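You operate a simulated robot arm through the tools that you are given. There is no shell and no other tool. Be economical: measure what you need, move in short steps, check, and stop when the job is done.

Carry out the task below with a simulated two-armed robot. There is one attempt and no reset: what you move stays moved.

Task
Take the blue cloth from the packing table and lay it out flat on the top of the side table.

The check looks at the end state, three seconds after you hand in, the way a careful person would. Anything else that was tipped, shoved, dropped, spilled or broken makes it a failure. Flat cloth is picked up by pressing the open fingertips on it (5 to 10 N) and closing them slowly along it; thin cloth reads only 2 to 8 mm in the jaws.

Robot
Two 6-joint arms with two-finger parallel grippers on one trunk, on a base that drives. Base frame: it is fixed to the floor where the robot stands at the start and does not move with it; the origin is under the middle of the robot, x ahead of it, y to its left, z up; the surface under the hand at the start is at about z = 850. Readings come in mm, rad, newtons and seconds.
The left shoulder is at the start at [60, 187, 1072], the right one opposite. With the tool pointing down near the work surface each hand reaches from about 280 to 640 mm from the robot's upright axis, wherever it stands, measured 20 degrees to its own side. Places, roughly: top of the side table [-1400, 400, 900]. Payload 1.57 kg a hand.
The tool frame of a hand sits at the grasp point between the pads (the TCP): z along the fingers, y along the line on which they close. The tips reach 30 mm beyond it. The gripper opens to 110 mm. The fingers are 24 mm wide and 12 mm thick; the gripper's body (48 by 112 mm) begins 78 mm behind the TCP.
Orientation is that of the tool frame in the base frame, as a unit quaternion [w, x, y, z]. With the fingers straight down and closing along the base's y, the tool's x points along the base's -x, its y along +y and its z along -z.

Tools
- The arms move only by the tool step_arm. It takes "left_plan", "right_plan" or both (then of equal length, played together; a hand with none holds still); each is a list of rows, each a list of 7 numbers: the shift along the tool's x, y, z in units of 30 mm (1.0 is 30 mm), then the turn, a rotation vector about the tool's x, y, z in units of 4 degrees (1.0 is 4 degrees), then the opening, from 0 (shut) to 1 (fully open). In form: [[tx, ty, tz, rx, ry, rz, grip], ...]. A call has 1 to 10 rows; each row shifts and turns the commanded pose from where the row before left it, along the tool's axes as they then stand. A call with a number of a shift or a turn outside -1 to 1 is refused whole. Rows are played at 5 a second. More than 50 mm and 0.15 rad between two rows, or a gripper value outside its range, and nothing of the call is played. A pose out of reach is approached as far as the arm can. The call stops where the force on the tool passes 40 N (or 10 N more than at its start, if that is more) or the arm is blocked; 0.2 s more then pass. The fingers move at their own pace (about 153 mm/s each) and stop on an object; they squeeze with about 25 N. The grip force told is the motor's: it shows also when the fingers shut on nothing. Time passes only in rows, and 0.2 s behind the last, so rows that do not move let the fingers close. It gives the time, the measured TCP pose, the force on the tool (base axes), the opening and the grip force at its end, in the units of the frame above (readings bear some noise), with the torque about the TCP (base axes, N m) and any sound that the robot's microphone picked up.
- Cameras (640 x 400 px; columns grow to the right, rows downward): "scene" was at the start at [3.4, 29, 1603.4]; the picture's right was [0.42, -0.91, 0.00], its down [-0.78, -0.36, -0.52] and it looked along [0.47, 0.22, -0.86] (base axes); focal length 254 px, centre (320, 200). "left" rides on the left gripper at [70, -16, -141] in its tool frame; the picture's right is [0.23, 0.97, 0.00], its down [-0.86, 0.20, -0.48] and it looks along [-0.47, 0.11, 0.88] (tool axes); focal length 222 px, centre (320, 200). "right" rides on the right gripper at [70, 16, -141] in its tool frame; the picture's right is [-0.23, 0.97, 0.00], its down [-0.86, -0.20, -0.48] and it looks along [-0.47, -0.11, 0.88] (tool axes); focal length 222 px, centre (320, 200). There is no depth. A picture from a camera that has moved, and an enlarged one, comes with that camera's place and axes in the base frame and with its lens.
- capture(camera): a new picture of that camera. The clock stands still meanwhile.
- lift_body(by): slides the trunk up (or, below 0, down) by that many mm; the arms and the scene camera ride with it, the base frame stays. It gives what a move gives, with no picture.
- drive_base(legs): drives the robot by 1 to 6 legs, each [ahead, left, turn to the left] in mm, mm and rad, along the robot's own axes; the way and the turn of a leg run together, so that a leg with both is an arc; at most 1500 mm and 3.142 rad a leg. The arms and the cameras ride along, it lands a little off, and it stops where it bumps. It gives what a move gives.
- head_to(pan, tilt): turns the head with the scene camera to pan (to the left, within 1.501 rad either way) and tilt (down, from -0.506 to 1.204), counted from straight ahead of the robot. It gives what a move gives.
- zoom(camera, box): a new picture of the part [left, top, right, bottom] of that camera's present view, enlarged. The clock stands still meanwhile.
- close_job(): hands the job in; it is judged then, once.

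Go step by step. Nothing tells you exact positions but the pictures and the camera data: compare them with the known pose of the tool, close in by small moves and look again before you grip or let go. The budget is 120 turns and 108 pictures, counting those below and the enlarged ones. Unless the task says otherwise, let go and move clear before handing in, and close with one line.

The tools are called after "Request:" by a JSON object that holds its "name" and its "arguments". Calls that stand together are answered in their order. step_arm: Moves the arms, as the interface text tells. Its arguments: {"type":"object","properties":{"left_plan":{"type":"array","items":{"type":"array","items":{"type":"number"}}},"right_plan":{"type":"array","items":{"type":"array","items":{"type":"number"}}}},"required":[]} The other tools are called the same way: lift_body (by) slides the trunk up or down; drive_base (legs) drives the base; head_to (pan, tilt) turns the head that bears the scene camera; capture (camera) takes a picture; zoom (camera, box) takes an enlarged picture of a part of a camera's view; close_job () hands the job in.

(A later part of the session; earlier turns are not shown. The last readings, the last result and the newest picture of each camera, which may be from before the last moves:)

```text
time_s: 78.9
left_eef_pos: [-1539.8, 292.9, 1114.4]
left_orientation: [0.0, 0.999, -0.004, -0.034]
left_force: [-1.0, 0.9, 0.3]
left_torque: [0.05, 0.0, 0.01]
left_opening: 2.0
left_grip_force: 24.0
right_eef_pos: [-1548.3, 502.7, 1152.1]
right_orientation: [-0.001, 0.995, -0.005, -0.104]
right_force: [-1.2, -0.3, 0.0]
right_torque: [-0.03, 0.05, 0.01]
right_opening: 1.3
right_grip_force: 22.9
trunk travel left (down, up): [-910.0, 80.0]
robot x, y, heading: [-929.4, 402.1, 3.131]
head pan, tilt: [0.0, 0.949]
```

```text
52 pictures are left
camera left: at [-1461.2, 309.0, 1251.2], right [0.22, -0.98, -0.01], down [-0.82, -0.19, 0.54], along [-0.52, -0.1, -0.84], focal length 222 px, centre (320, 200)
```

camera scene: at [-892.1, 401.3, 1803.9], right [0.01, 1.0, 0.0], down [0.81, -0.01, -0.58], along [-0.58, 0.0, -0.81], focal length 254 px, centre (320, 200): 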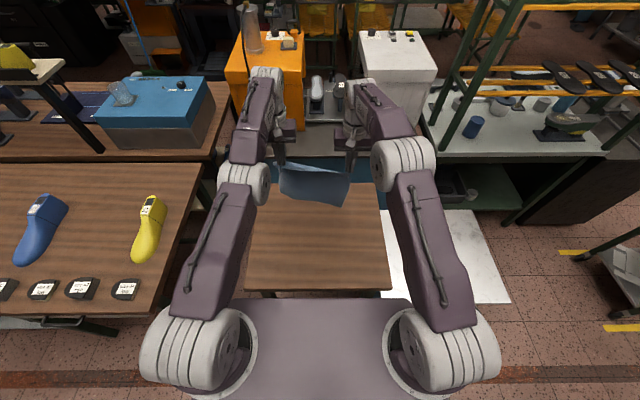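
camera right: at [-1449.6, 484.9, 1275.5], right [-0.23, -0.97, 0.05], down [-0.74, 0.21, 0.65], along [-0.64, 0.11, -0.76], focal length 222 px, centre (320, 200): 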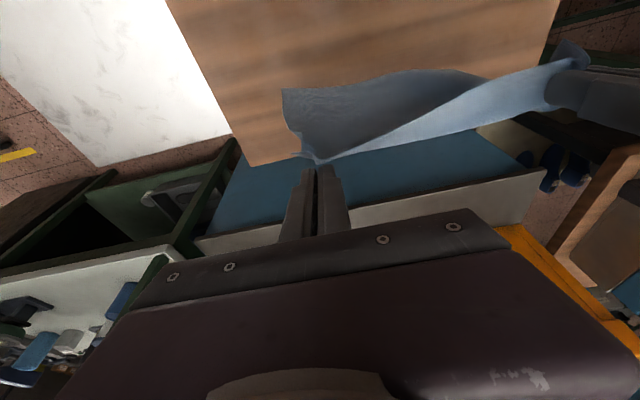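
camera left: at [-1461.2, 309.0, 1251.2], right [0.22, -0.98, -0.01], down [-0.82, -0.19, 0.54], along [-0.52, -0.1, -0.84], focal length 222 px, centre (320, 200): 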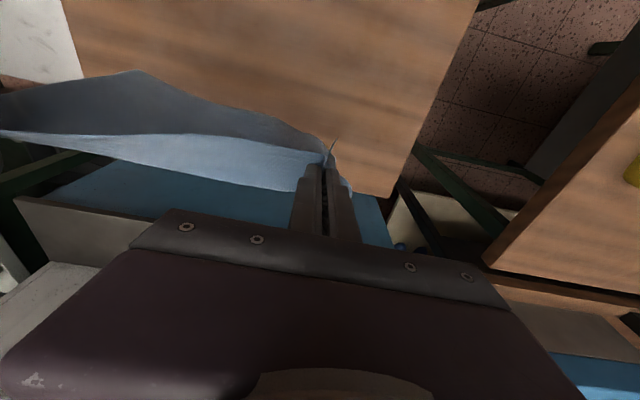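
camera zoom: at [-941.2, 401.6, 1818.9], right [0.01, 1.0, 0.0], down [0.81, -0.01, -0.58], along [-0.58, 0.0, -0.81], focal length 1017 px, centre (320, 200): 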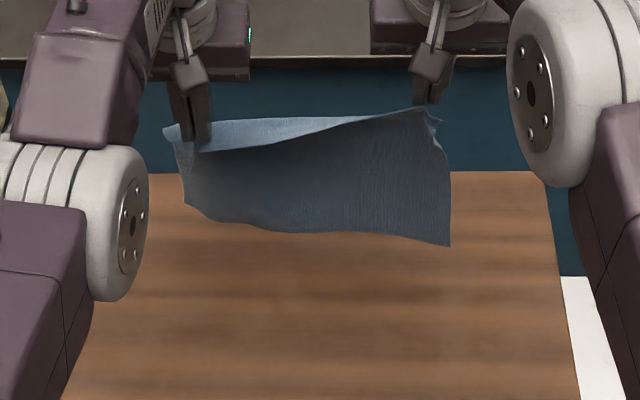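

Bottom right corner is at about (−1526, z 920). Lower to light contact, then creep back in 10 mm legs.

Request:
{"name": "lift_body", "arguments": {"by": -24}}

Request:
{"name": "drive_base", "arguments": {"legs": [[-10, 0, 0], [-10, 0, 0], [-10, 0, 0]]}}

Request:
{"name": "drive_base", "arguments": {"legs": [[-10, 0, 0], [-10, 0, 0], [-10, 0, 0]]}}

Request:
{"name": "zoom", "arguments": {"camera": "scene", "box": [240, 150, 400, 250]}}

Request:
{"name": "capture", "arguments": {"camera": "right"}}

```text
time_s: 79.6
left_eef_pos: [-1539.6, 292.1, 1090.0]
left_orientation: [0.001, 0.999, -0.004, -0.033]
left_force: [-0.7, 1.1, 0.3]
left_torque: [0.06, 0.02, -0.04]
left_opening: 2.1
left_grip_force: 24.0
right_eef_pos: [-1547.9, 501.5, 1128.0]
right_orientation: [0.0, 0.994, -0.004, -0.105]
right_force: [-0.6, -1.1, -0.1]
right_torque: [0.0, 0.0, 0.0]
right_opening: 1.5
right_grip_force: 23.5
trunk travel left (down, up): [-886.0, 104.0]
robot x, y, heading: [-928.0, 402.1, 3.137]
head pan, tilt: [0.0, 0.949]
```

```text
time_s: 81.1
left_eef_pos: [-1512.4, 292.3, 1089.6]
left_orientation: [0.001, 0.999, -0.004, -0.032]
left_force: [0.0, 1.0, 0.7]
left_torque: [0.06, -0.04, -0.03]
left_opening: 2.3
left_grip_force: 23.9
right_eef_pos: [-1518.8, 501.2, 1127.8]
right_orientation: [-0.001, 0.995, -0.005, -0.103]
right_force: [-0.5, -1.0, -0.1]
right_torque: [-0.06, -0.02, -0.02]
right_opening: 1.6
right_grip_force: 23.1
trunk travel left (down, up): [-886.0, 104.0]
robot x, y, heading: [-904.0, 403.6, 3.135]
head pan, tilt: [0.0, 0.949]
```

```text
time_s: 82.5
left_eef_pos: [-1481.3, 292.9, 1088.5]
left_orientation: [0.001, 0.999, -0.005, -0.032]
left_force: [0.0, 0.8, 0.1]
left_torque: [0.03, -0.02, -0.02]
left_opening: 2.1
left_grip_force: 23.7
right_eef_pos: [-1488.8, 501.8, 1126.7]
right_orientation: [0.0, 0.995, -0.003, -0.104]
right_force: [0.3, -0.3, -0.3]
right_torque: [-0.06, 0.0, 0.03]
right_opening: 1.5
right_grip_force: 23.8
trunk travel left (down, up): [-886.0, 104.0]
robot x, y, heading: [-867.2, 403.0, 3.131]
head pan, tilt: [0.0, 0.949]
```

```text
4.00 times, centred on (320, 200) of scene
camera zoom: at [-884.0, 401.1, 1794.9], right [0.01, 1.0, 0.0], down [0.81, -0.01, -0.58], along [-0.58, 0.0, -0.81], focal length 1017 px, centre (320, 200)
```

zoom: 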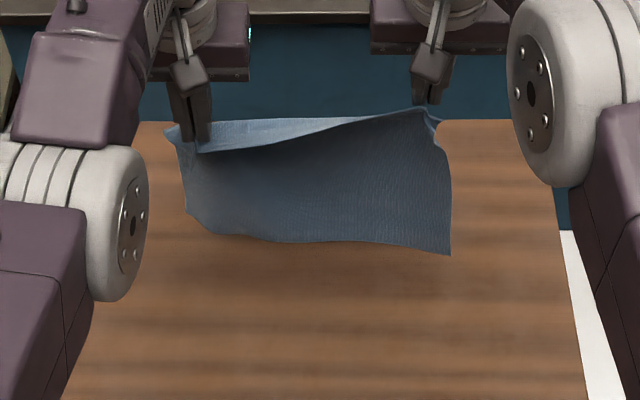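

```text
50 pictures are left
camera right: at [-1391.5, 484.3, 1250.5], right [-0.23, -0.97, 0.05], down [-0.74, 0.21, 0.64], along [-0.64, 0.11, -0.76], focal length 222 px, centre (320, 200)
```

right: 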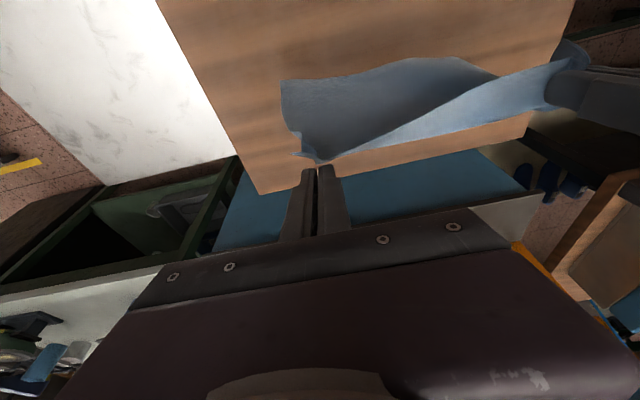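

The bottom just slides along. I'll use the swing instead: lift just clear, drive forward so the cloth swings to the far side at the stop, and lower immediately.

Request:
{"name": "lift_body", "arguments": {"by": 20}}

Request:
{"name": "drive_base", "arguments": {"legs": [[65, 0, 0]]}}

Request:
{"name": "lift_body", "arguments": {"by": -45}}

Request:
{"name": "zoom", "arguments": {"camera": "scene", "box": [240, 150, 400, 250]}}

Request:
{"name": "capture", "arguments": {"camera": "right"}}

```text
time_s: 83.2
left_eef_pos: [-1480.4, 291.6, 1109.7]
left_orientation: [0.0, 0.999, -0.005, -0.033]
left_force: [0.2, 0.6, -0.2]
left_torque: [0.05, -0.02, -0.01]
left_opening: 1.9
left_grip_force: 23.5
right_eef_pos: [-1487.0, 501.0, 1146.6]
right_orientation: [-0.001, 0.994, -0.004, -0.105]
right_force: [0.9, -0.5, -0.2]
right_torque: [-0.02, -0.04, 0.0]
right_opening: 1.4
right_grip_force: 23.6
trunk travel left (down, up): [-906.0, 84.0]
robot x, y, heading: [-869.6, 401.3, 3.129]
head pan, tilt: [0.0, 0.949]
```

```text
time_s: 84.2
left_eef_pos: [-1536.5, 293.9, 1114.5]
left_orientation: [0.0, 0.999, -0.005, -0.038]
left_force: [0.8, 0.3, 0.5]
left_torque: [0.02, 0.08, 0.0]
left_opening: 2.2
left_grip_force: 24.1
right_eef_pos: [-1541.9, 502.9, 1152.6]
right_orientation: [0.0, 0.994, -0.005, -0.108]
right_force: [1.0, -0.1, 0.7]
right_torque: [-0.04, 0.05, 0.03]
right_opening: 1.4
right_grip_force: 23.1
trunk travel left (down, up): [-906.0, 84.0]
robot x, y, heading: [-934.3, 402.7, 3.13]
head pan, tilt: [0.0, 0.949]
```

```text
time_s: 85.0
left_eef_pos: [-1545.5, 292.3, 1064.0]
left_orientation: [-0.001, 0.999, -0.004, -0.032]
left_force: [-0.6, 0.9, -0.3]
left_torque: [0.03, 0.0, 0.02]
left_opening: 2.0
left_grip_force: 23.0
right_eef_pos: [-1553.0, 501.1, 1102.7]
right_orientation: [0.0, 0.995, -0.004, -0.104]
right_force: [-0.1, -2.2, -0.9]
right_torque: [-0.03, 0.0, -0.03]
right_opening: 1.5
right_grip_force: 23.0
trunk travel left (down, up): [-861.0, 129.0]
robot x, y, heading: [-931.9, 403.2, 3.134]
head pan, tilt: [0.0, 0.949]
```

```text
4.00 times, centred on (320, 200) of scene
camera zoom: at [-948.4, 401.7, 1769.9], right [0.01, 1.0, 0.0], down [0.81, -0.01, -0.58], along [-0.58, 0.01, -0.81], focal length 1017 px, centre (320, 200)
```

zoom: 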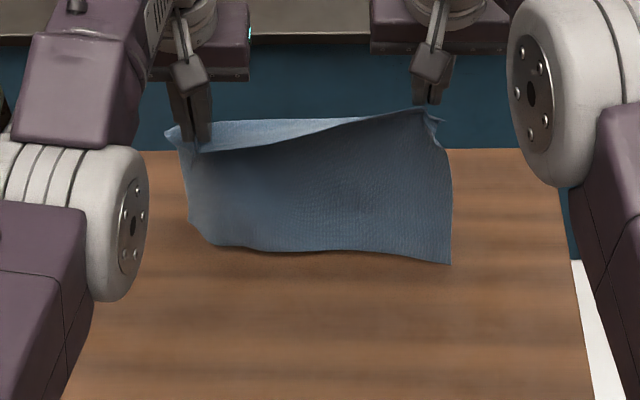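

```text
48 pictures are left
camera right: at [-1455.7, 485.0, 1225.6], right [-0.23, -0.97, 0.05], down [-0.74, 0.21, 0.64], along [-0.64, 0.11, -0.76], focal length 222 px, centre (320, 200)
```

right: 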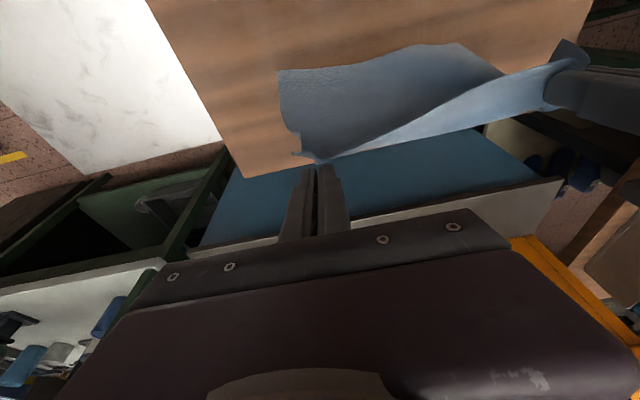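

The foot naturally goes toward me. New idea: lay part of it down with the foot toward me, so its area grips the table, then roll the hands back over it so the fold travels off the foot. Lower about 100 mm now.

Request:
{"name": "lift_body", "arguments": {"by": -50}}

Request:
{"name": "lift_body", "arguments": {"by": -40}}

Request:
{"name": "zoom", "arguments": {"camera": "scene", "box": [240, 150, 400, 250]}}

Request:
{"name": "capture", "arguments": {"camera": "right"}}

```text
time_s: 86.0
left_eef_pos: [-1543.7, 293.6, 1016.6]
left_orientation: [-0.001, 0.999, -0.005, -0.034]
left_force: [0.1, 0.2, 0.6]
left_torque: [0.06, 0.05, -0.01]
left_opening: 1.7
left_grip_force: 23.5
right_eef_pos: [-1550.4, 501.7, 1053.4]
right_orientation: [-0.001, 0.994, -0.004, -0.105]
right_force: [0.4, -0.8, -0.2]
right_torque: [-0.02, 0.0, 0.01]
right_opening: 1.6
right_grip_force: 22.9
trunk travel left (down, up): [-811.0, 179.0]
robot x, y, heading: [-930.3, 403.4, 3.133]
head pan, tilt: [0.0, 0.949]
```

```text
time_s: 86.8
left_eef_pos: [-1543.8, 294.4, 975.0]
left_orientation: [0.0, 0.999, -0.004, -0.034]
left_force: [0.2, 1.0, -0.1]
left_torque: [0.02, 0.0, 0.01]
left_opening: 2.1
left_grip_force: 23.8
right_eef_pos: [-1551.0, 502.2, 1013.1]
right_orientation: [0.0, 0.995, -0.004, -0.104]
right_force: [0.8, -0.6, 0.1]
right_torque: [-0.01, 0.01, 0.0]
right_opening: 1.7
right_grip_force: 22.6
trunk travel left (down, up): [-771.0, 219.0]
robot x, y, heading: [-933.5, 400.1, 3.136]
head pan, tilt: [0.0, 0.949]
```

```text
4.00 times, centred on (320, 200) of scene
camera zoom: at [-944.6, 401.6, 1679.9], right [0.01, 1.0, 0.0], down [0.81, -0.01, -0.58], along [-0.58, 0.01, -0.81], focal length 1017 px, centre (320, 200)
```

zoom: 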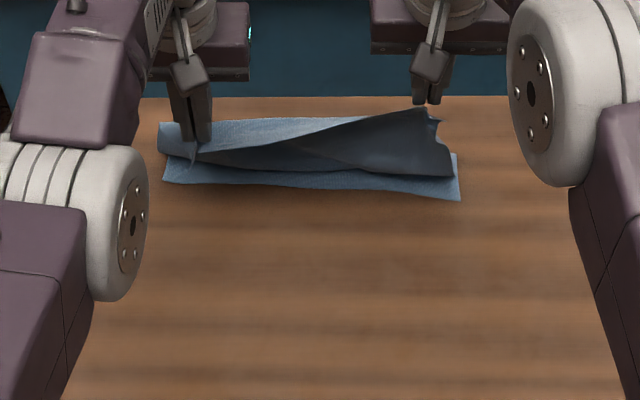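

```text
46 pictures are left
camera right: at [-1453.2, 485.0, 1136.8], right [-0.23, -0.97, 0.05], down [-0.74, 0.21, 0.65], along [-0.64, 0.11, -0.76], focal length 222 px, centre (320, 200)
```

right: 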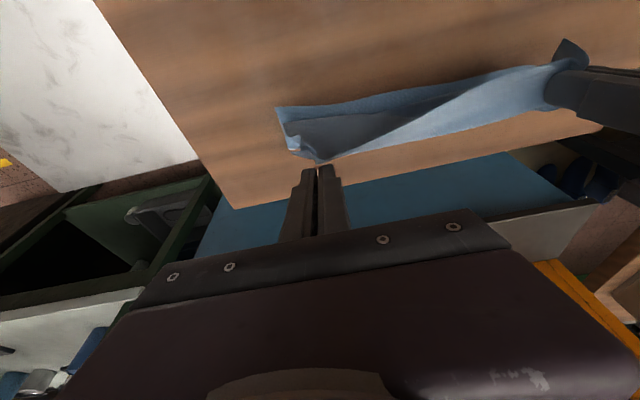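

About 100 mm now rests on the table. Draw the hands back over it in small legs and watch whether the foot stays.

Request:
{"name": "drive_base", "arguments": {"legs": [[-15, 0, 0], [-15, 0, 0], [-15, 0, 0], [-15, 0, 0], [-15, 0, 0]]}}

Request:
{"name": "zoom", "arguments": {"camera": "scene", "box": [240, 150, 400, 250]}}

Request:
{"name": "capture", "arguments": {"camera": "right"}}

```text
time_s: 89.0
left_eef_pos: [-1471.6, 291.6, 973.1]
left_orientation: [0.0, 0.999, -0.004, -0.032]
left_force: [-0.2, 0.1, 0.3]
left_torque: [0.01, -0.01, -0.01]
left_opening: 2.1
left_grip_force: 23.6
right_eef_pos: [-1477.9, 502.3, 1010.3]
right_orientation: [-0.001, 0.995, -0.004, -0.104]
right_force: [-0.2, -0.7, -0.4]
right_torque: [0.0, -0.06, 0.0]
right_opening: 1.1
right_grip_force: 23.2
trunk travel left (down, up): [-771.0, 219.0]
robot x, y, heading: [-859.2, 401.9, 3.134]
head pan, tilt: [0.0, 0.949]
```

```text
4.00 times, centred on (320, 200) of scene
camera zoom: at [-873.9, 401.0, 1679.8], right [0.01, 1.0, 0.0], down [0.81, -0.01, -0.58], along [-0.58, 0.0, -0.81], focal length 1017 px, centre (320, 200)
```

zoom: 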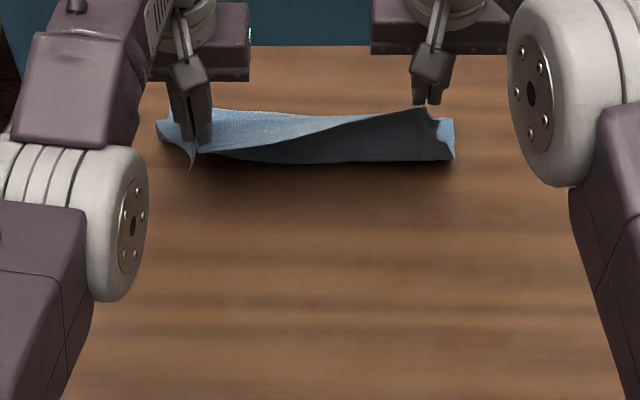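

```text
44 pictures are left
camera right: at [-1381.1, 484.3, 1135.3], right [-0.23, -0.97, 0.05], down [-0.74, 0.21, 0.64], along [-0.64, 0.11, -0.76], focal length 222 px, centre (320, 200)
```

right: 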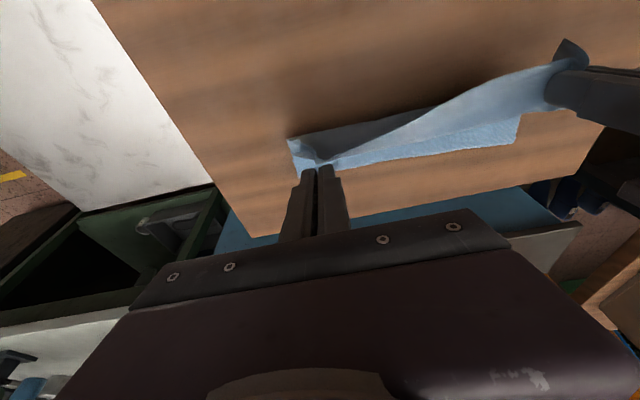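

The foot stayed and now trails to the far side. Continue drawing back while lowering gently.

Request:
{"name": "drive_base", "arguments": {"legs": [[-15, 0, 0], [-15, 0, 0], [-15, 0, 0]]}}

Request:
{"name": "lift_body", "arguments": {"by": -8}}

Request:
{"name": "zoom", "arguments": {"camera": "scene", "box": [240, 150, 400, 250]}}

Request:
{"name": "capture", "arguments": {"camera": "right"}}

Request:
{"name": "capture", "arguments": {"camera": "left"}}

```text
time_s: 90.5
left_eef_pos: [-1425.4, 292.0, 973.6]
left_orientation: [-0.001, 0.999, -0.005, -0.032]
left_force: [-0.6, 1.3, -0.1]
left_torque: [0.02, -0.03, 0.01]
left_opening: 1.9
left_grip_force: 24.1
right_eef_pos: [-1433.2, 501.3, 1010.9]
right_orientation: [-0.001, 0.995, -0.005, -0.103]
right_force: [0.0, -0.7, 0.2]
right_torque: [-0.02, -0.05, 0.04]
right_opening: 1.7
right_grip_force: 23.6
trunk travel left (down, up): [-771.0, 219.0]
robot x, y, heading: [-812.4, 400.7, 3.135]
head pan, tilt: [0.0, 0.949]
```

```text
time_s: 91.1
left_eef_pos: [-1425.8, 291.8, 967.2]
left_orientation: [0.0, 0.999, -0.005, -0.033]
left_force: [-0.1, 1.4, 0.3]
left_torque: [0.02, -0.01, 0.01]
left_opening: 2.1
left_grip_force: 24.0
right_eef_pos: [-1431.9, 500.0, 1004.9]
right_orientation: [0.0, 0.995, -0.004, -0.103]
right_force: [0.5, -0.9, -0.4]
right_torque: [0.0, -0.02, 0.0]
right_opening: 1.5
right_grip_force: 23.1
trunk travel left (down, up): [-763.0, 227.0]
robot x, y, heading: [-812.0, 400.4, 3.134]
head pan, tilt: [0.0, 0.949]
```

```text
4.00 times, centred on (320, 200) of scene
camera zoom: at [-826.3, 400.6, 1671.9], right [0.01, 1.0, 0.0], down [0.81, -0.01, -0.58], along [-0.58, 0.0, -0.81], focal length 1017 px, centre (320, 200)
```

zoom: 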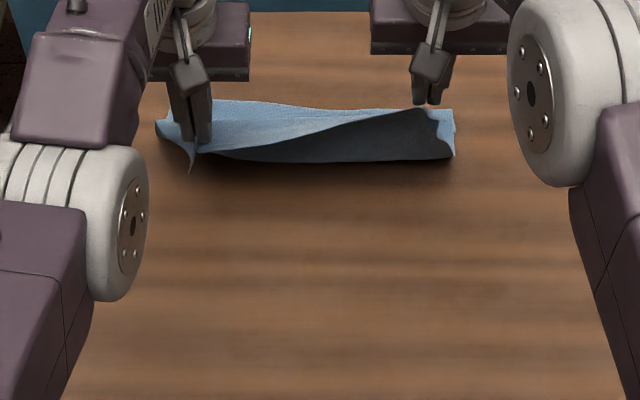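

```text
42 pictures are left
camera right: at [-1334.3, 483.8, 1128.1], right [-0.23, -0.97, 0.05], down [-0.74, 0.21, 0.65], along [-0.64, 0.11, -0.76], focal length 222 px, centre (320, 200)
```

right: 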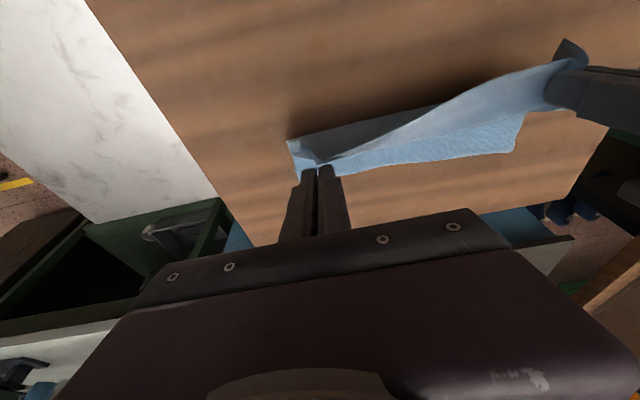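

```text
41 pictures are left
camera left: at [-1345.9, 308.1, 1103.7], right [0.22, -0.98, -0.01], down [-0.82, -0.19, 0.53], along [-0.52, -0.1, -0.85], focal length 222 px, centre (320, 200)
```

left: 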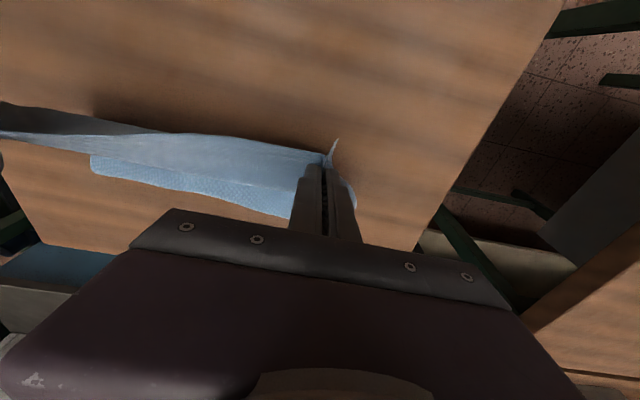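

The foot points away now. Alternate lowering (to gain contact) and backing.

Request:
{"name": "lift_body", "arguments": {"by": -18}}

Request:
{"name": "drive_base", "arguments": {"legs": [[-12, 0, 0], [-12, 0, 0], [-12, 0, 0]]}}

Request:
{"name": "zoom", "arguments": {"camera": "scene", "box": [240, 150, 400, 250]}}

Request:
{"name": "capture", "arguments": {"camera": "right"}}

```text
time_s: 91.8
left_eef_pos: [-1423.7, 291.3, 948.5]
left_orientation: [0.0, 0.999, -0.004, -0.034]
left_force: [0.4, 0.6, -0.5]
left_torque: [0.03, 0.02, 0.01]
left_opening: 1.9
left_grip_force: 23.8
right_eef_pos: [-1430.6, 501.5, 986.6]
right_orientation: [-0.001, 0.994, -0.005, -0.105]
right_force: [-0.1, 0.6, -0.5]
right_torque: [0.0, 0.0, -0.03]
right_opening: 1.6
right_grip_force: 23.8
trunk travel left (down, up): [-745.0, 245.0]
robot x, y, heading: [-813.1, 401.4, 3.131]
head pan, tilt: [0.0, 0.949]
```

```text
time_s: 93.2
left_eef_pos: [-1390.3, 290.4, 948.0]
left_orientation: [-0.001, 0.999, -0.004, -0.032]
left_force: [-0.7, 1.2, 0.4]
left_torque: [0.01, -0.05, -0.02]
left_opening: 2.4
left_grip_force: 23.4
right_eef_pos: [-1396.8, 500.3, 986.3]
right_orientation: [0.0, 0.995, -0.003, -0.103]
right_force: [-1.0, -1.0, -0.1]
right_torque: [-0.02, -0.06, 0.01]
right_opening: 1.6
right_grip_force: 23.5
trunk travel left (down, up): [-745.0, 245.0]
robot x, y, heading: [-777.2, 402.0, 3.131]
head pan, tilt: [0.0, 0.949]
```

```text
4.00 times, centred on (320, 200) of scene
camera zoom: at [-791.8, 400.2, 1653.9], right [0.01, 1.0, 0.0], down [0.81, -0.01, -0.58], along [-0.58, 0.0, -0.81], focal length 1017 px, centre (320, 200)
```

zoom: 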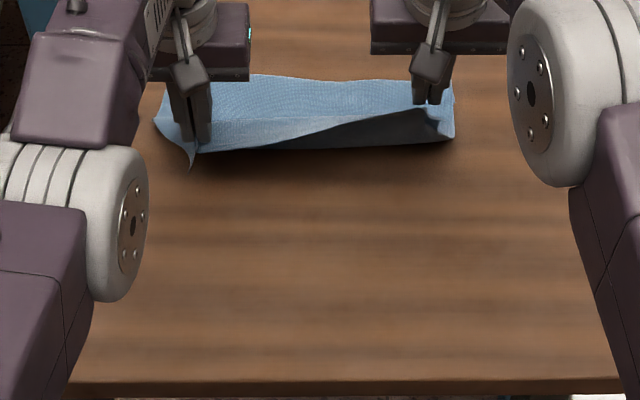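

```text
39 pictures are left
camera right: at [-1299.3, 483.3, 1109.6], right [-0.23, -0.97, 0.05], down [-0.74, 0.21, 0.64], along [-0.64, 0.11, -0.76], focal length 222 px, centre (320, 200)
```

right: 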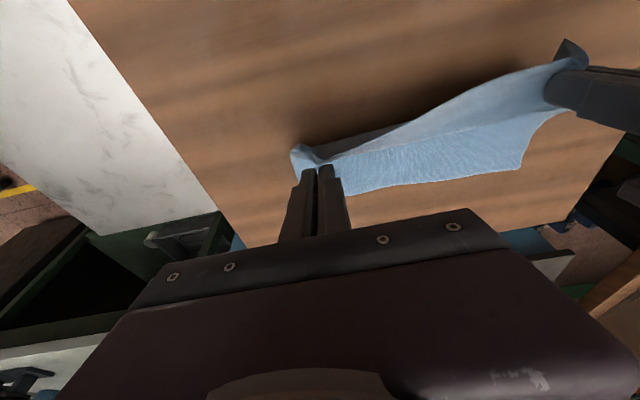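

Working well: the far edge is set at x≈−1482. Now bring the right hand down level with the left while backing.

Request:
{"name": "step_arm", "arguments": {"right_plan": [[0, 0, 0.3, 0, 0, 0, 0], [0, 0, 0.3, 0, 0, 0, 0]]}}

Request:
{"name": "drive_base", "arguments": {"legs": [[-12, 0, 0], [-12, 0, 0], [-12, 0, 0]]}}

Request:
{"name": "step_arm", "arguments": {"right_plan": [[0, 0, 0.3, 0, 0, 0, 0], [0, 0, 0.2, 0, 0, 0, 0]]}}

Request:
{"name": "drive_base", "arguments": {"legs": [[-12, 0, 0], [-12, 0, 0], [-12, 0, 0]]}}

Request:
{"name": "zoom", "arguments": {"camera": "scene", "box": [240, 130, 400, 230]}}

Request:
{"name": "capture", "arguments": {"camera": "right"}}

```text
time_s: 93.8
left_eef_pos: [-1388.7, 291.5, 948.2]
left_orientation: [-0.001, 0.999, -0.004, -0.033]
left_force: [0.6, 0.5, 0.2]
left_torque: [0.04, 0.01, 0.01]
left_opening: 2.2
left_grip_force: 23.8
right_eef_pos: [-1400.6, 501.4, 968.9]
right_orientation: [-0.001, 0.995, -0.005, -0.104]
right_force: [-0.2, -0.2, -0.3]
right_torque: [-0.01, 0.01, -0.01]
right_opening: 1.8
right_grip_force: 23.5
trunk travel left (down, up): [-745.0, 245.0]
robot x, y, heading: [-774.8, 401.2, 3.14]
head pan, tilt: [0.0, 0.949]
```

```text
time_s: 95.3
left_eef_pos: [-1353.6, 291.3, 947.8]
left_orientation: [0.0, 0.999, -0.005, -0.032]
left_force: [-0.5, 0.4, 0.2]
left_torque: [0.0, -0.05, 0.03]
left_opening: 2.2
left_grip_force: 23.4
right_eef_pos: [-1364.9, 500.5, 968.0]
right_orientation: [-0.001, 0.995, -0.004, -0.103]
right_force: [-0.6, -0.4, 0.1]
right_torque: [-0.02, 0.0, -0.01]
right_opening: 1.8
right_grip_force: 23.7
trunk travel left (down, up): [-745.0, 245.0]
robot x, y, heading: [-742.9, 401.4, 3.13]
head pan, tilt: [0.0, 0.949]
```

```text
time_s: 95.9
left_eef_pos: [-1352.9, 291.9, 948.7]
left_orientation: [0.0, 0.999, -0.004, -0.034]
left_force: [0.3, 0.9, -0.2]
left_torque: [0.01, -0.01, -0.02]
left_opening: 2.2
left_grip_force: 23.3
right_eef_pos: [-1366.6, 500.3, 953.6]
right_orientation: [-0.001, 0.995, -0.004, -0.104]
right_force: [-1.1, 0.0, 0.2]
right_torque: [-0.01, 0.0, 0.03]
right_opening: 1.6
right_grip_force: 23.5
trunk travel left (down, up): [-745.0, 245.0]
robot x, y, heading: [-744.8, 398.8, 3.132]
head pan, tilt: [0.0, 0.949]
```

```text
time_s: 97.3
left_eef_pos: [-1316.9, 290.7, 949.3]
left_orientation: [-0.001, 0.999, -0.005, -0.032]
left_force: [0.2, -0.5, -0.4]
left_torque: [0.03, 0.01, 0.0]
left_opening: 2.0
left_grip_force: 23.7
right_eef_pos: [-1332.1, 500.4, 952.8]
right_orientation: [-0.001, 0.995, -0.005, -0.104]
right_force: [-0.5, -0.8, 0.1]
right_torque: [0.01, -0.04, 0.02]
right_opening: 1.7
right_grip_force: 24.0
trunk travel left (down, up): [-745.0, 245.0]
robot x, y, heading: [-706.2, 397.7, 3.134]
head pan, tilt: [0.0, 0.949]
```

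```text
4.00 times, centred on (320, 180) of scene
camera zoom: at [-719.6, 399.6, 1653.9], right [0.01, 1.0, 0.0], down [0.81, -0.01, -0.58], along [-0.58, 0.0, -0.81], focal length 1017 px, centre (320, 280)
```

zoom: 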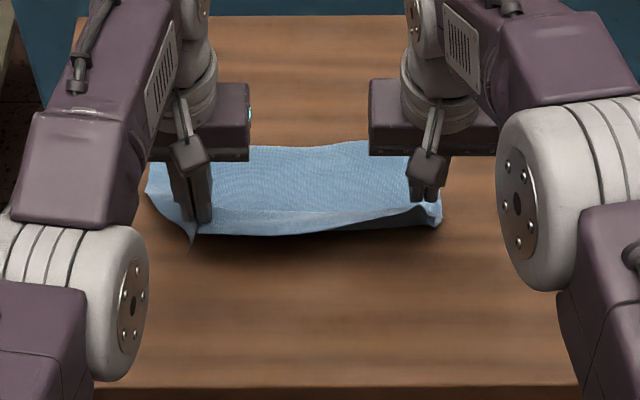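

```text
37 pictures are left
camera right: at [-1234.3, 483.1, 1076.8], right [-0.23, -0.97, 0.05], down [-0.74, 0.21, 0.64], along [-0.64, 0.11, -0.76], focal length 222 px, centre (320, 200)
```

right: 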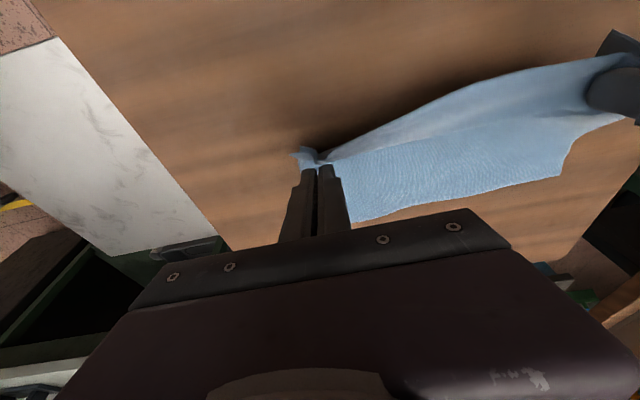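

The foot drags partly, leaving about 100 mm laid and a loop under the hands. I'll push forward to regain table room, then lift slightly to pull the loop out.

Request:
{"name": "drive_base", "arguments": {"legs": [[12, 0, 0], [12, 0, 0], [12, 0, 0], [12, 0, 0], [12, 0, 0]]}}

Request:
{"name": "zoom", "arguments": {"camera": "scene", "box": [240, 130, 400, 230]}}

Request:
{"name": "zoom", "arguments": {"camera": "right", "box": [240, 20, 640, 270]}}

```text
time_s: 99.5
left_eef_pos: [-1374.4, 291.7, 950.7]
left_orientation: [0.0, 0.999, -0.004, -0.035]
left_force: [-0.3, 0.2, 0.0]
left_torque: [0.01, 0.04, -0.03]
left_opening: 2.0
left_grip_force: 23.6
right_eef_pos: [-1389.1, 500.3, 955.2]
right_orientation: [0.0, 0.994, -0.004, -0.106]
right_force: [0.4, -0.9, -0.3]
right_torque: [0.0, 0.05, 0.01]
right_opening: 1.4
right_grip_force: 23.7
trunk travel left (down, up): [-745.0, 245.0]
robot x, y, heading: [-765.4, 401.6, 3.136]
head pan, tilt: [0.0, 0.949]
```

```text
4.00 times, centred on (320, 180) of scene
camera zoom: at [-773.7, 400.1, 1654.0], right [0.01, 1.0, 0.0], down [0.81, -0.01, -0.58], along [-0.58, 0.0, -0.81], focal length 1017 px, centre (320, 280)
```

zoom: 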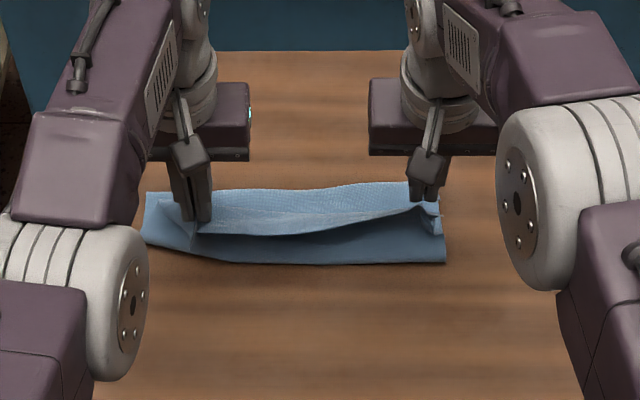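

```text
1.60 times, centred on (440, 145) of right
camera zoom: at [-1290.6, 483.5, 1078.9], right [-0.23, -0.97, 0.05], down [-0.73, 0.21, 0.65], along [-0.64, 0.11, -0.76], focal length 355 px, centre (128, 288)
```

zoom: 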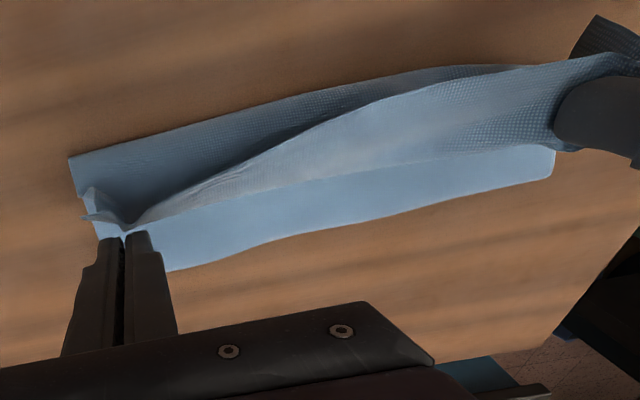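

Now I understand: the foot edge is still on my side (sharp corner) with the fold at the far side. Plan: reset further in with the foot toward me, then release the left, pin the foot layer with the left fingertips, and roll the cloth back with the right hand.

Request:
{"name": "lift_body", "arguments": {"by": 200}}

Request:
{"name": "step_arm", "arguments": {"right_plan": [[0, 0, -0.6, 0, 0, 0, 0], [0, 0, -0.6, 0, 0, 0, 0]]}}

Request:
{"name": "drive_base", "arguments": {"legs": [[150, 0, 0.0], [10, 0, 0]]}}

Request:
{"name": "step_arm", "arguments": {"right_plan": [[0, 0, 0, 0, 0, 0, 0], [0, 0, 0, 0, 0, 0, 0], [0, 0, 0, 0, 0, 0, 0], [0, 0, 0, 0, 0, 0, 0], [0, 0, 0, 0, 0, 0, 0], [0, 0, 0, 0, 0, 0, 0], [0, 0, 0, 0, 0, 0, 0]]}}

Request:
{"name": "lift_body", "arguments": {"by": -100}}

Request:
{"name": "lift_body", "arguments": {"by": -85}}

Request:
{"name": "zoom", "arguments": {"camera": "scene", "box": [240, 150, 400, 250]}}

Request:
{"name": "capture", "arguments": {"camera": "left"}}

```text
time_s: 101.6
left_eef_pos: [-1376.2, 291.0, 1148.1]
left_orientation: [0.0, 0.999, -0.004, -0.033]
left_force: [-0.9, 0.6, -0.3]
left_torque: [0.01, 0.02, -0.04]
left_opening: 2.1
left_grip_force: 24.2
right_eef_pos: [-1390.5, 500.7, 1154.0]
right_orientation: [0.0, 0.995, -0.004, -0.104]
right_force: [0.5, 0.0, -0.2]
right_torque: [-0.01, 0.01, 0.01]
right_opening: 1.5
right_grip_force: 23.5
trunk travel left (down, up): [-945.0, 45.0]
robot x, y, heading: [-764.2, 399.3, 3.131]
head pan, tilt: [0.0, 0.949]
```

```text
time_s: 102.2
left_eef_pos: [-1375.1, 291.1, 1148.8]
left_orientation: [-0.001, 0.999, -0.005, -0.033]
left_force: [0.0, 1.3, 0.1]
left_torque: [0.04, -0.01, 0.01]
left_opening: 1.9
left_grip_force: 23.6
right_eef_pos: [-1382.1, 500.6, 1190.0]
right_orientation: [-0.001, 0.995, -0.005, -0.104]
right_force: [-0.6, -0.6, 0.9]
right_torque: [-0.05, 0.02, -0.02]
right_opening: 1.5
right_grip_force: 23.3
trunk travel left (down, up): [-945.0, 45.0]
robot x, y, heading: [-762.4, 402.7, 3.131]
head pan, tilt: [0.0, 0.949]
```

```text
time_s: 104.0
left_eef_pos: [-1536.5, 293.5, 1149.6]
left_orientation: [0.0, 0.999, -0.005, -0.034]
left_force: [0.5, 1.3, 0.3]
left_torque: [0.03, -0.02, 0.04]
left_opening: 2.1
left_grip_force: 23.6
right_eef_pos: [-1543.7, 502.1, 1189.9]
right_orientation: [0.0, 0.995, -0.004, -0.104]
right_force: [0.5, -0.5, 0.1]
right_torque: [-0.02, 0.01, 0.01]
right_opening: 1.8
right_grip_force: 24.0
trunk travel left (down, up): [-945.0, 45.0]
robot x, y, heading: [-925.4, 403.6, 3.134]
head pan, tilt: [0.0, 0.949]
```

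```text
time_s: 105.6
left_eef_pos: [-1536.1, 292.7, 1149.3]
left_orientation: [-0.001, 0.999, -0.004, -0.033]
left_force: [0.2, 1.0, 0.6]
left_torque: [0.04, -0.03, 0.03]
left_opening: 2.2
left_grip_force: 23.4
right_eef_pos: [-1544.2, 502.8, 1188.8]
right_orientation: [0.0, 0.994, -0.005, -0.105]
right_force: [-0.1, -0.9, 0.2]
right_torque: [-0.01, 0.01, -0.03]
right_opening: 1.5
right_grip_force: 23.9
trunk travel left (down, up): [-945.0, 45.0]
robot x, y, heading: [-927.1, 401.2, 3.13]
head pan, tilt: [0.0, 0.949]
```

```text
time_s: 106.9
left_eef_pos: [-1537.8, 292.3, 1048.4]
left_orientation: [0.001, 0.999, -0.004, -0.034]
left_force: [0.0, 0.5, -0.1]
left_torque: [0.06, 0.0, -0.01]
left_opening: 2.0
left_grip_force: 24.1
right_eef_pos: [-1543.2, 502.8, 1089.5]
right_orientation: [0.0, 0.994, -0.004, -0.105]
right_force: [-0.3, -1.4, -0.1]
right_torque: [-0.05, 0.01, 0.0]
right_opening: 1.8
right_grip_force: 23.4
trunk travel left (down, up): [-845.0, 145.0]
robot x, y, heading: [-926.8, 399.8, 3.136]
head pan, tilt: [0.0, 0.949]
```

```text
time_s: 108.1
left_eef_pos: [-1536.2, 292.4, 963.8]
left_orientation: [0.0, 0.999, -0.005, -0.034]
left_force: [0.0, 0.9, 0.1]
left_torque: [0.03, -0.01, -0.02]
left_opening: 1.9
left_grip_force: 23.3
right_eef_pos: [-1545.3, 503.3, 1003.7]
right_orientation: [0.0, 0.995, -0.004, -0.104]
right_force: [0.4, -0.7, 0.3]
right_torque: [-0.07, 0.0, 0.0]
right_opening: 1.3
right_grip_force: 23.7
trunk travel left (down, up): [-760.0, 230.0]
robot x, y, heading: [-928.7, 401.9, 3.132]
head pan, tilt: [0.0, 0.949]
```

```text
4.00 times, centred on (320, 200) of scene
camera zoom: at [-937.9, 401.5, 1668.9], right [0.01, 1.0, 0.0], down [0.81, -0.01, -0.58], along [-0.58, 0.01, -0.81], focal length 1017 px, centre (320, 200)
```

zoom: 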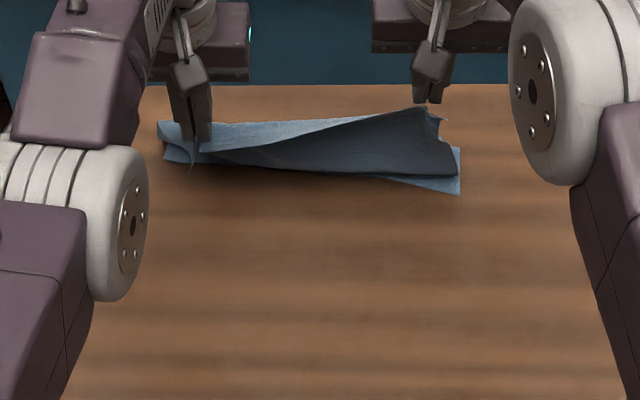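

```text
33 pictures are left
camera left: at [-1458.0, 309.2, 1101.3], right [0.22, -0.98, -0.01], down [-0.82, -0.19, 0.54], along [-0.53, -0.1, -0.84], focal length 222 px, centre (320, 200)
```

left: 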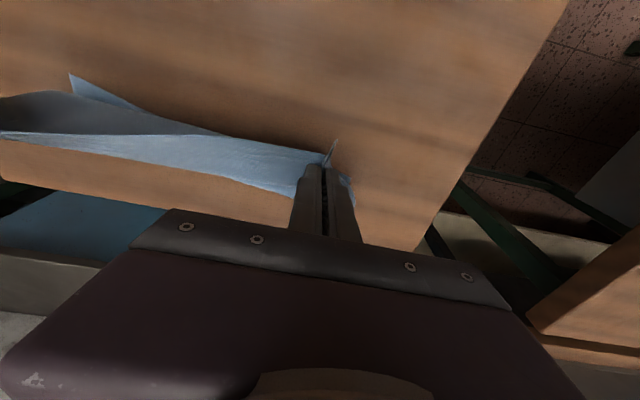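

I'll switch to the lay that the cloth wants: foot toward me, hands travelling forward and down so the sheet trails flat behind, then fix the gripped edge afterward. Reset nearer first.

Request:
{"name": "lift_body", "arguments": {"by": 190}}

Request:
{"name": "drive_base", "arguments": {"legs": [[-245, 0, 0], [-10, 0, 0]]}}

Request:
{"name": "step_arm", "arguments": {"right_plan": [[0, 0, 0, 0, 0, 0, 0], [0, 0, 0, 0, 0, 0, 0], [0, 0, 0, 0, 0, 0, 0], [0, 0, 0, 0, 0, 0, 0], [0, 0, 0, 0, 0, 0, 0], [0, 0, 0, 0, 0, 0, 0], [0, 0, 0, 0, 0, 0, 0]]}}

Request:
{"name": "lift_body", "arguments": {"by": -85}}

Request:
{"name": "drive_base", "arguments": {"legs": [[15, 0, 0], [15, 0, 0]]}}

Request:
{"name": "lift_body", "arguments": {"by": -30}}

Request:
{"name": "drive_base", "arguments": {"legs": [[15, 0, 0], [15, 0, 0], [15, 0, 0]]}}

Request:
{"name": "lift_body", "arguments": {"by": -30}}

Request:
{"name": "drive_base", "arguments": {"legs": [[15, 0, 0], [15, 0, 0], [15, 0, 0]]}}

Request:
{"name": "zoom", "arguments": {"camera": "scene", "box": [220, 130, 420, 255]}}

```text
time_s: 110.2
left_eef_pos: [-1536.4, 292.9, 1154.6]
left_orientation: [-0.001, 0.999, -0.003, -0.032]
left_force: [-0.4, 0.5, 0.5]
left_torque: [0.07, 0.02, 0.01]
left_opening: 2.1
left_grip_force: 23.2
right_eef_pos: [-1545.0, 501.8, 1192.9]
right_orientation: [-0.001, 0.994, -0.005, -0.105]
right_force: [0.2, -0.6, -0.9]
right_torque: [0.0, -0.02, -0.01]
right_opening: 1.5
right_grip_force: 23.0
trunk travel left (down, up): [-950.0, 40.0]
robot x, y, heading: [-927.6, 402.5, 3.131]
head pan, tilt: [0.0, 0.949]
```

```text
time_s: 112.3
left_eef_pos: [-1281.4, 289.1, 1153.4]
left_orientation: [0.001, 0.999, -0.002, -0.033]
left_force: [-0.6, 1.6, -0.1]
left_torque: [0.0, 0.0, 0.03]
left_opening: 2.1
left_grip_force: 23.6
right_eef_pos: [-1289.3, 498.2, 1194.5]
right_orientation: [0.0, 0.995, -0.002, -0.104]
right_force: [0.0, -0.6, -1.4]
right_torque: [-0.04, -0.03, 0.0]
right_opening: 1.7
right_grip_force: 23.3
trunk travel left (down, up): [-950.0, 40.0]
robot x, y, heading: [-672.8, 400.0, 3.136]
head pan, tilt: [0.0, 0.949]
```

```text
time_s: 113.9
left_eef_pos: [-1280.9, 289.2, 1153.5]
left_orientation: [0.0, 0.999, -0.003, -0.034]
left_force: [-0.6, 2.3, 0.3]
left_torque: [0.01, -0.01, -0.01]
left_opening: 2.0
left_grip_force: 23.4
right_eef_pos: [-1288.0, 499.0, 1193.4]
right_orientation: [-0.001, 0.995, -0.003, -0.105]
right_force: [0.7, -1.5, -0.2]
right_torque: [0.01, 0.0, -0.03]
right_opening: 1.6
right_grip_force: 23.6
trunk travel left (down, up): [-950.0, 40.0]
robot x, y, heading: [-673.0, 397.8, 3.136]
head pan, tilt: [0.0, 0.949]
```

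```text
time_s: 115.1
left_eef_pos: [-1280.3, 288.3, 1069.2]
left_orientation: [0.0, 0.999, -0.003, -0.034]
left_force: [0.6, 0.4, -0.3]
left_torque: [0.02, 0.0, 0.03]
left_opening: 2.3
left_grip_force: 24.1
right_eef_pos: [-1287.3, 499.2, 1109.7]
right_orientation: [0.0, 0.995, -0.003, -0.105]
right_force: [0.3, -0.9, -0.1]
right_torque: [-0.05, 0.02, -0.01]
right_opening: 1.6
right_grip_force: 23.2
trunk travel left (down, up): [-865.0, 125.0]
robot x, y, heading: [-667.8, 394.0, 3.138]
head pan, tilt: [0.0, 0.949]
```

```text
time_s: 116.3
left_eef_pos: [-1308.4, 289.3, 1071.0]
left_orientation: [0.0, 0.999, -0.002, -0.035]
left_force: [-0.9, 2.2, -0.5]
left_torque: [0.04, 0.02, 0.02]
left_opening: 2.0
left_grip_force: 23.1
right_eef_pos: [-1317.0, 498.0, 1110.2]
right_orientation: [0.0, 0.994, -0.003, -0.105]
right_force: [0.9, -1.0, -0.7]
right_torque: [-0.03, 0.03, -0.03]
right_opening: 1.6
right_grip_force: 23.8
trunk travel left (down, up): [-865.0, 125.0]
robot x, y, heading: [-696.6, 399.1, 3.14]
head pan, tilt: [0.0, 0.949]
```

```text
time_s: 117.0
left_eef_pos: [-1309.8, 290.3, 1039.1]
left_orientation: [0.0, 0.999, -0.003, -0.035]
left_force: [-0.2, 1.2, -0.7]
left_torque: [0.04, 0.03, 0.01]
left_opening: 2.2
left_grip_force: 23.3
right_eef_pos: [-1318.9, 498.4, 1079.7]
right_orientation: [-0.001, 0.995, -0.003, -0.104]
right_force: [-0.2, -0.4, 0.0]
right_torque: [-0.03, 0.01, 0.03]
right_opening: 1.7
right_grip_force: 24.0
trunk travel left (down, up): [-835.0, 155.0]
robot x, y, heading: [-702.2, 399.7, 3.134]
head pan, tilt: [0.0, 0.949]
```

```text
time_s: 118.5
left_eef_pos: [-1352.8, 288.3, 1041.3]
left_orientation: [0.0, 0.999, -0.002, -0.035]
left_force: [0.8, 1.3, 0.4]
left_torque: [0.02, 0.01, 0.0]
left_opening: 2.2
left_grip_force: 23.4
right_eef_pos: [-1361.8, 499.5, 1079.5]
right_orientation: [0.0, 0.994, -0.003, -0.105]
right_force: [0.2, -1.3, -0.4]
right_torque: [-0.03, 0.03, -0.04]
right_opening: 1.2
right_grip_force: 23.7
trunk travel left (down, up): [-835.0, 155.0]
robot x, y, heading: [-747.9, 404.7, 3.135]
head pan, tilt: [0.0, 0.949]
```

```text
time_s: 119.3
left_eef_pos: [-1355.3, 290.7, 1008.7]
left_orientation: [0.0, 0.999, -0.004, -0.034]
left_force: [0.4, 0.3, 1.0]
left_torque: [-0.01, 0.0, -0.01]
left_opening: 2.2
left_grip_force: 23.7
right_eef_pos: [-1363.5, 499.7, 1048.4]
right_orientation: [0.0, 0.995, -0.003, -0.104]
right_force: [-0.2, -0.4, -0.6]
right_torque: [-0.04, -0.02, 0.0]
right_opening: 1.6
right_grip_force: 23.6
trunk travel left (down, up): [-805.0, 185.0]
robot x, y, heading: [-743.3, 401.7, 3.141]
head pan, tilt: [0.0, 0.949]
```

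```text
time_s: 120.8
left_eef_pos: [-1399.1, 290.2, 1009.5]
left_orientation: [-0.001, 0.999, -0.003, -0.034]
left_force: [0.2, 0.5, 0.0]
left_torque: [0.01, 0.04, -0.02]
left_opening: 2.0
left_grip_force: 24.2
right_eef_pos: [-1405.7, 498.8, 1052.0]
right_orientation: [0.001, 0.994, -0.003, -0.106]
right_force: [1.6, -1.0, 0.6]
right_torque: [-0.02, 0.02, -0.01]
right_opening: 1.5
right_grip_force: 23.4
trunk travel left (down, up): [-805.0, 185.0]
robot x, y, heading: [-786.9, 397.5, 3.137]
head pan, tilt: [0.0, 0.949]
```

```text
3.20 times, centred on (320, 192) of scene
camera zoom: at [-798.3, 400.4, 1714.0], right [0.01, 1.0, 0.0], down [0.81, 0.0, -0.58], along [-0.58, 0.0, -0.81], focal length 814 px, centre (320, 224)
```

zoom: 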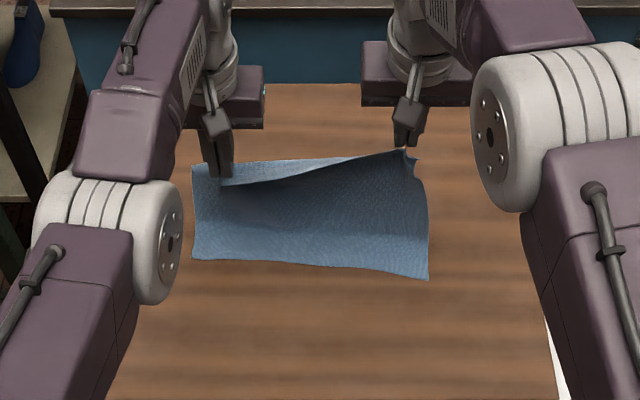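

This lays nicely with the foot toward me at x≈−1310. Continue forward and down, levelling the right hand.

Request:
{"name": "lift_body", "arguments": {"by": -25}}

Request:
{"name": "drive_base", "arguments": {"legs": [[15, 0, 0], [15, 0, 0]]}}

Request:
{"name": "step_arm", "arguments": {"right_plan": [[0, 0, 0.3, 0, 0, 0, 0], [0, 0, 0.3, 0, 0, 0, 0]]}}

Request:
{"name": "lift_body", "arguments": {"by": -15}}

Request:
{"name": "drive_base", "arguments": {"legs": [[15, 0, 0], [15, 0, 0]]}}

Request:
{"name": "step_arm", "arguments": {"right_plan": [[0, 0, 0.3, 0, 0, 0, 0], [0, 0, 0.3, 0, 0, 0, 0]]}}

Request:
{"name": "lift_body", "arguments": {"by": -15}}

Request:
{"name": "drive_base", "arguments": {"legs": [[15, 0, 0], [15, 0, 0]]}}

Request:
{"name": "zoom", "arguments": {"camera": "scene", "box": [220, 130, 420, 255]}}

```text
time_s: 121.5
left_eef_pos: [-1400.5, 290.6, 982.5]
left_orientation: [-0.001, 0.999, -0.002, -0.034]
left_force: [-0.7, 0.5, -0.3]
left_torque: [0.02, 0.0, 0.0]
left_opening: 2.2
left_grip_force: 23.5
right_eef_pos: [-1408.0, 498.3, 1024.0]
right_orientation: [0.0, 0.995, -0.003, -0.104]
right_force: [0.2, -1.7, 0.5]
right_torque: [-0.03, 0.02, -0.02]
right_opening: 1.5
right_grip_force: 23.1
trunk travel left (down, up): [-780.0, 210.0]
robot x, y, heading: [-792.4, 403.4, 3.137]
head pan, tilt: [0.0, 0.949]
```

```text
time_s: 122.6
left_eef_pos: [-1427.5, 290.4, 985.5]
left_orientation: [0.0, 0.999, -0.002, -0.035]
left_force: [1.1, 1.3, 0.3]
left_torque: [0.04, 0.05, 0.0]
left_opening: 2.0
left_grip_force: 23.4
right_eef_pos: [-1434.4, 498.6, 1025.9]
right_orientation: [0.0, 0.994, -0.003, -0.105]
right_force: [0.2, -1.0, 0.1]
right_torque: [-0.06, 0.01, -0.04]
right_opening: 1.8
right_grip_force: 23.8
trunk travel left (down, up): [-780.0, 210.0]
robot x, y, heading: [-819.2, 402.4, 3.139]
head pan, tilt: [0.0, 0.949]
```

```text
time_s: 123.2
left_eef_pos: [-1428.8, 290.3, 984.0]
left_orientation: [0.0, 0.999, -0.002, -0.034]
left_force: [0.1, 0.5, -0.1]
left_torque: [0.03, 0.04, 0.0]
left_opening: 2.1
left_grip_force: 23.6
right_eef_pos: [-1441.6, 499.0, 1007.7]
right_orientation: [-0.001, 0.995, -0.003, -0.105]
right_force: [-0.9, 0.3, -0.5]
right_torque: [-0.03, 0.01, 0.01]
right_opening: 1.7
right_grip_force: 23.3
trunk travel left (down, up): [-780.0, 210.0]
robot x, y, heading: [-824.2, 401.4, 3.134]
head pan, tilt: [0.0, 0.949]
```

```text
time_s: 123.9
left_eef_pos: [-1429.5, 290.3, 968.8]
left_orientation: [0.0, 0.999, -0.003, -0.034]
left_force: [-0.4, 0.4, 1.0]
left_torque: [0.02, -0.01, 0.01]
left_opening: 1.7
left_grip_force: 24.1
right_eef_pos: [-1441.2, 499.5, 992.0]
right_orientation: [0.0, 0.995, -0.003, -0.105]
right_force: [-0.3, -0.6, -0.6]
right_torque: [0.01, 0.02, -0.01]
right_opening: 1.5
right_grip_force: 23.9
trunk travel left (down, up): [-765.0, 225.0]
robot x, y, heading: [-821.3, 401.8, 3.141]
head pan, tilt: [0.0, 0.949]
```

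```text
time_s: 125.0
left_eef_pos: [-1459.3, 288.4, 970.7]
left_orientation: [0.001, 0.999, -0.003, -0.035]
left_force: [-0.4, 0.2, 0.3]
left_torque: [0.02, 0.02, -0.01]
left_opening: 1.9
left_grip_force: 23.1
right_eef_pos: [-1470.1, 499.4, 992.6]
right_orientation: [0.0, 0.994, -0.003, -0.105]
right_force: [0.4, 0.5, -0.2]
right_torque: [-0.02, 0.03, -0.02]
right_opening: 1.6
right_grip_force: 23.4
trunk travel left (down, up): [-765.0, 225.0]
robot x, y, heading: [-851.7, 401.4, 3.138]
head pan, tilt: [0.0, 0.949]
```

```text
time_s: 125.6
left_eef_pos: [-1458.8, 289.8, 970.3]
left_orientation: [0.0, 0.999, -0.003, -0.034]
left_force: [-0.1, 0.6, 0.8]
left_torque: [0.02, 0.01, -0.03]
left_opening: 1.8
left_grip_force: 23.4
right_eef_pos: [-1475.4, 497.7, 975.1]
right_orientation: [0.0, 0.994, -0.002, -0.106]
right_force: [0.6, 0.4, 0.1]
right_torque: [-0.02, 0.02, 0.02]
right_opening: 1.4
right_grip_force: 23.5
trunk travel left (down, up): [-765.0, 225.0]
robot x, y, heading: [-852.3, 401.7, 3.138]
head pan, tilt: [0.0, 0.949]
```

```text
time_s: 126.2
left_eef_pos: [-1458.9, 290.2, 954.2]
left_orientation: [0.0, 0.999, -0.003, -0.035]
left_force: [0.4, -0.3, -0.4]
left_torque: [-0.02, -0.02, 0.0]
left_opening: 2.0
left_grip_force: 23.0
right_eef_pos: [-1475.8, 498.4, 959.4]
right_orientation: [0.0, 0.995, -0.003, -0.104]
right_force: [1.1, -0.6, -0.5]
right_torque: [-0.02, 0.01, 0.01]
right_opening: 1.7
right_grip_force: 24.1
trunk travel left (down, up): [-750.0, 240.0]
robot x, y, heading: [-849.5, 400.7, 3.138]
head pan, tilt: [0.0, 0.949]
```

```text
time_s: 127.4
left_eef_pos: [-1488.0, 288.9, 954.9]
left_orientation: [-0.001, 0.999, -0.003, -0.035]
left_force: [0.5, -0.6, -0.1]
left_torque: [-0.01, 0.04, 0.01]
left_opening: 1.8
left_grip_force: 23.1
right_eef_pos: [-1502.3, 499.3, 960.6]
right_orientation: [0.0, 0.994, -0.001, -0.105]
right_force: [0.1, -0.3, 0.6]
right_torque: [-0.02, 0.01, 0.0]
right_opening: 1.3
right_grip_force: 23.4
trunk travel left (down, up): [-750.0, 240.0]
robot x, y, heading: [-882.6, 403.8, 3.137]
head pan, tilt: [0.0, 0.949]
```

```text
3.20 times, centred on (320, 192) of scene
camera zoom: at [-887.6, 400.9, 1659.0], right [0.0, 1.0, 0.0], down [0.81, 0.0, -0.58], along [-0.58, 0.0, -0.81], focal length 814 px, centre (320, 224)
```

zoom: 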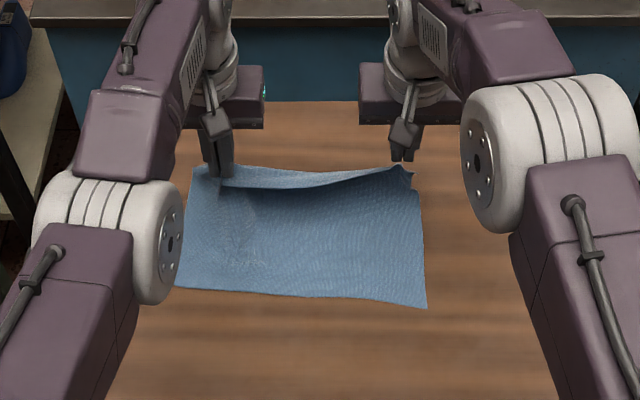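

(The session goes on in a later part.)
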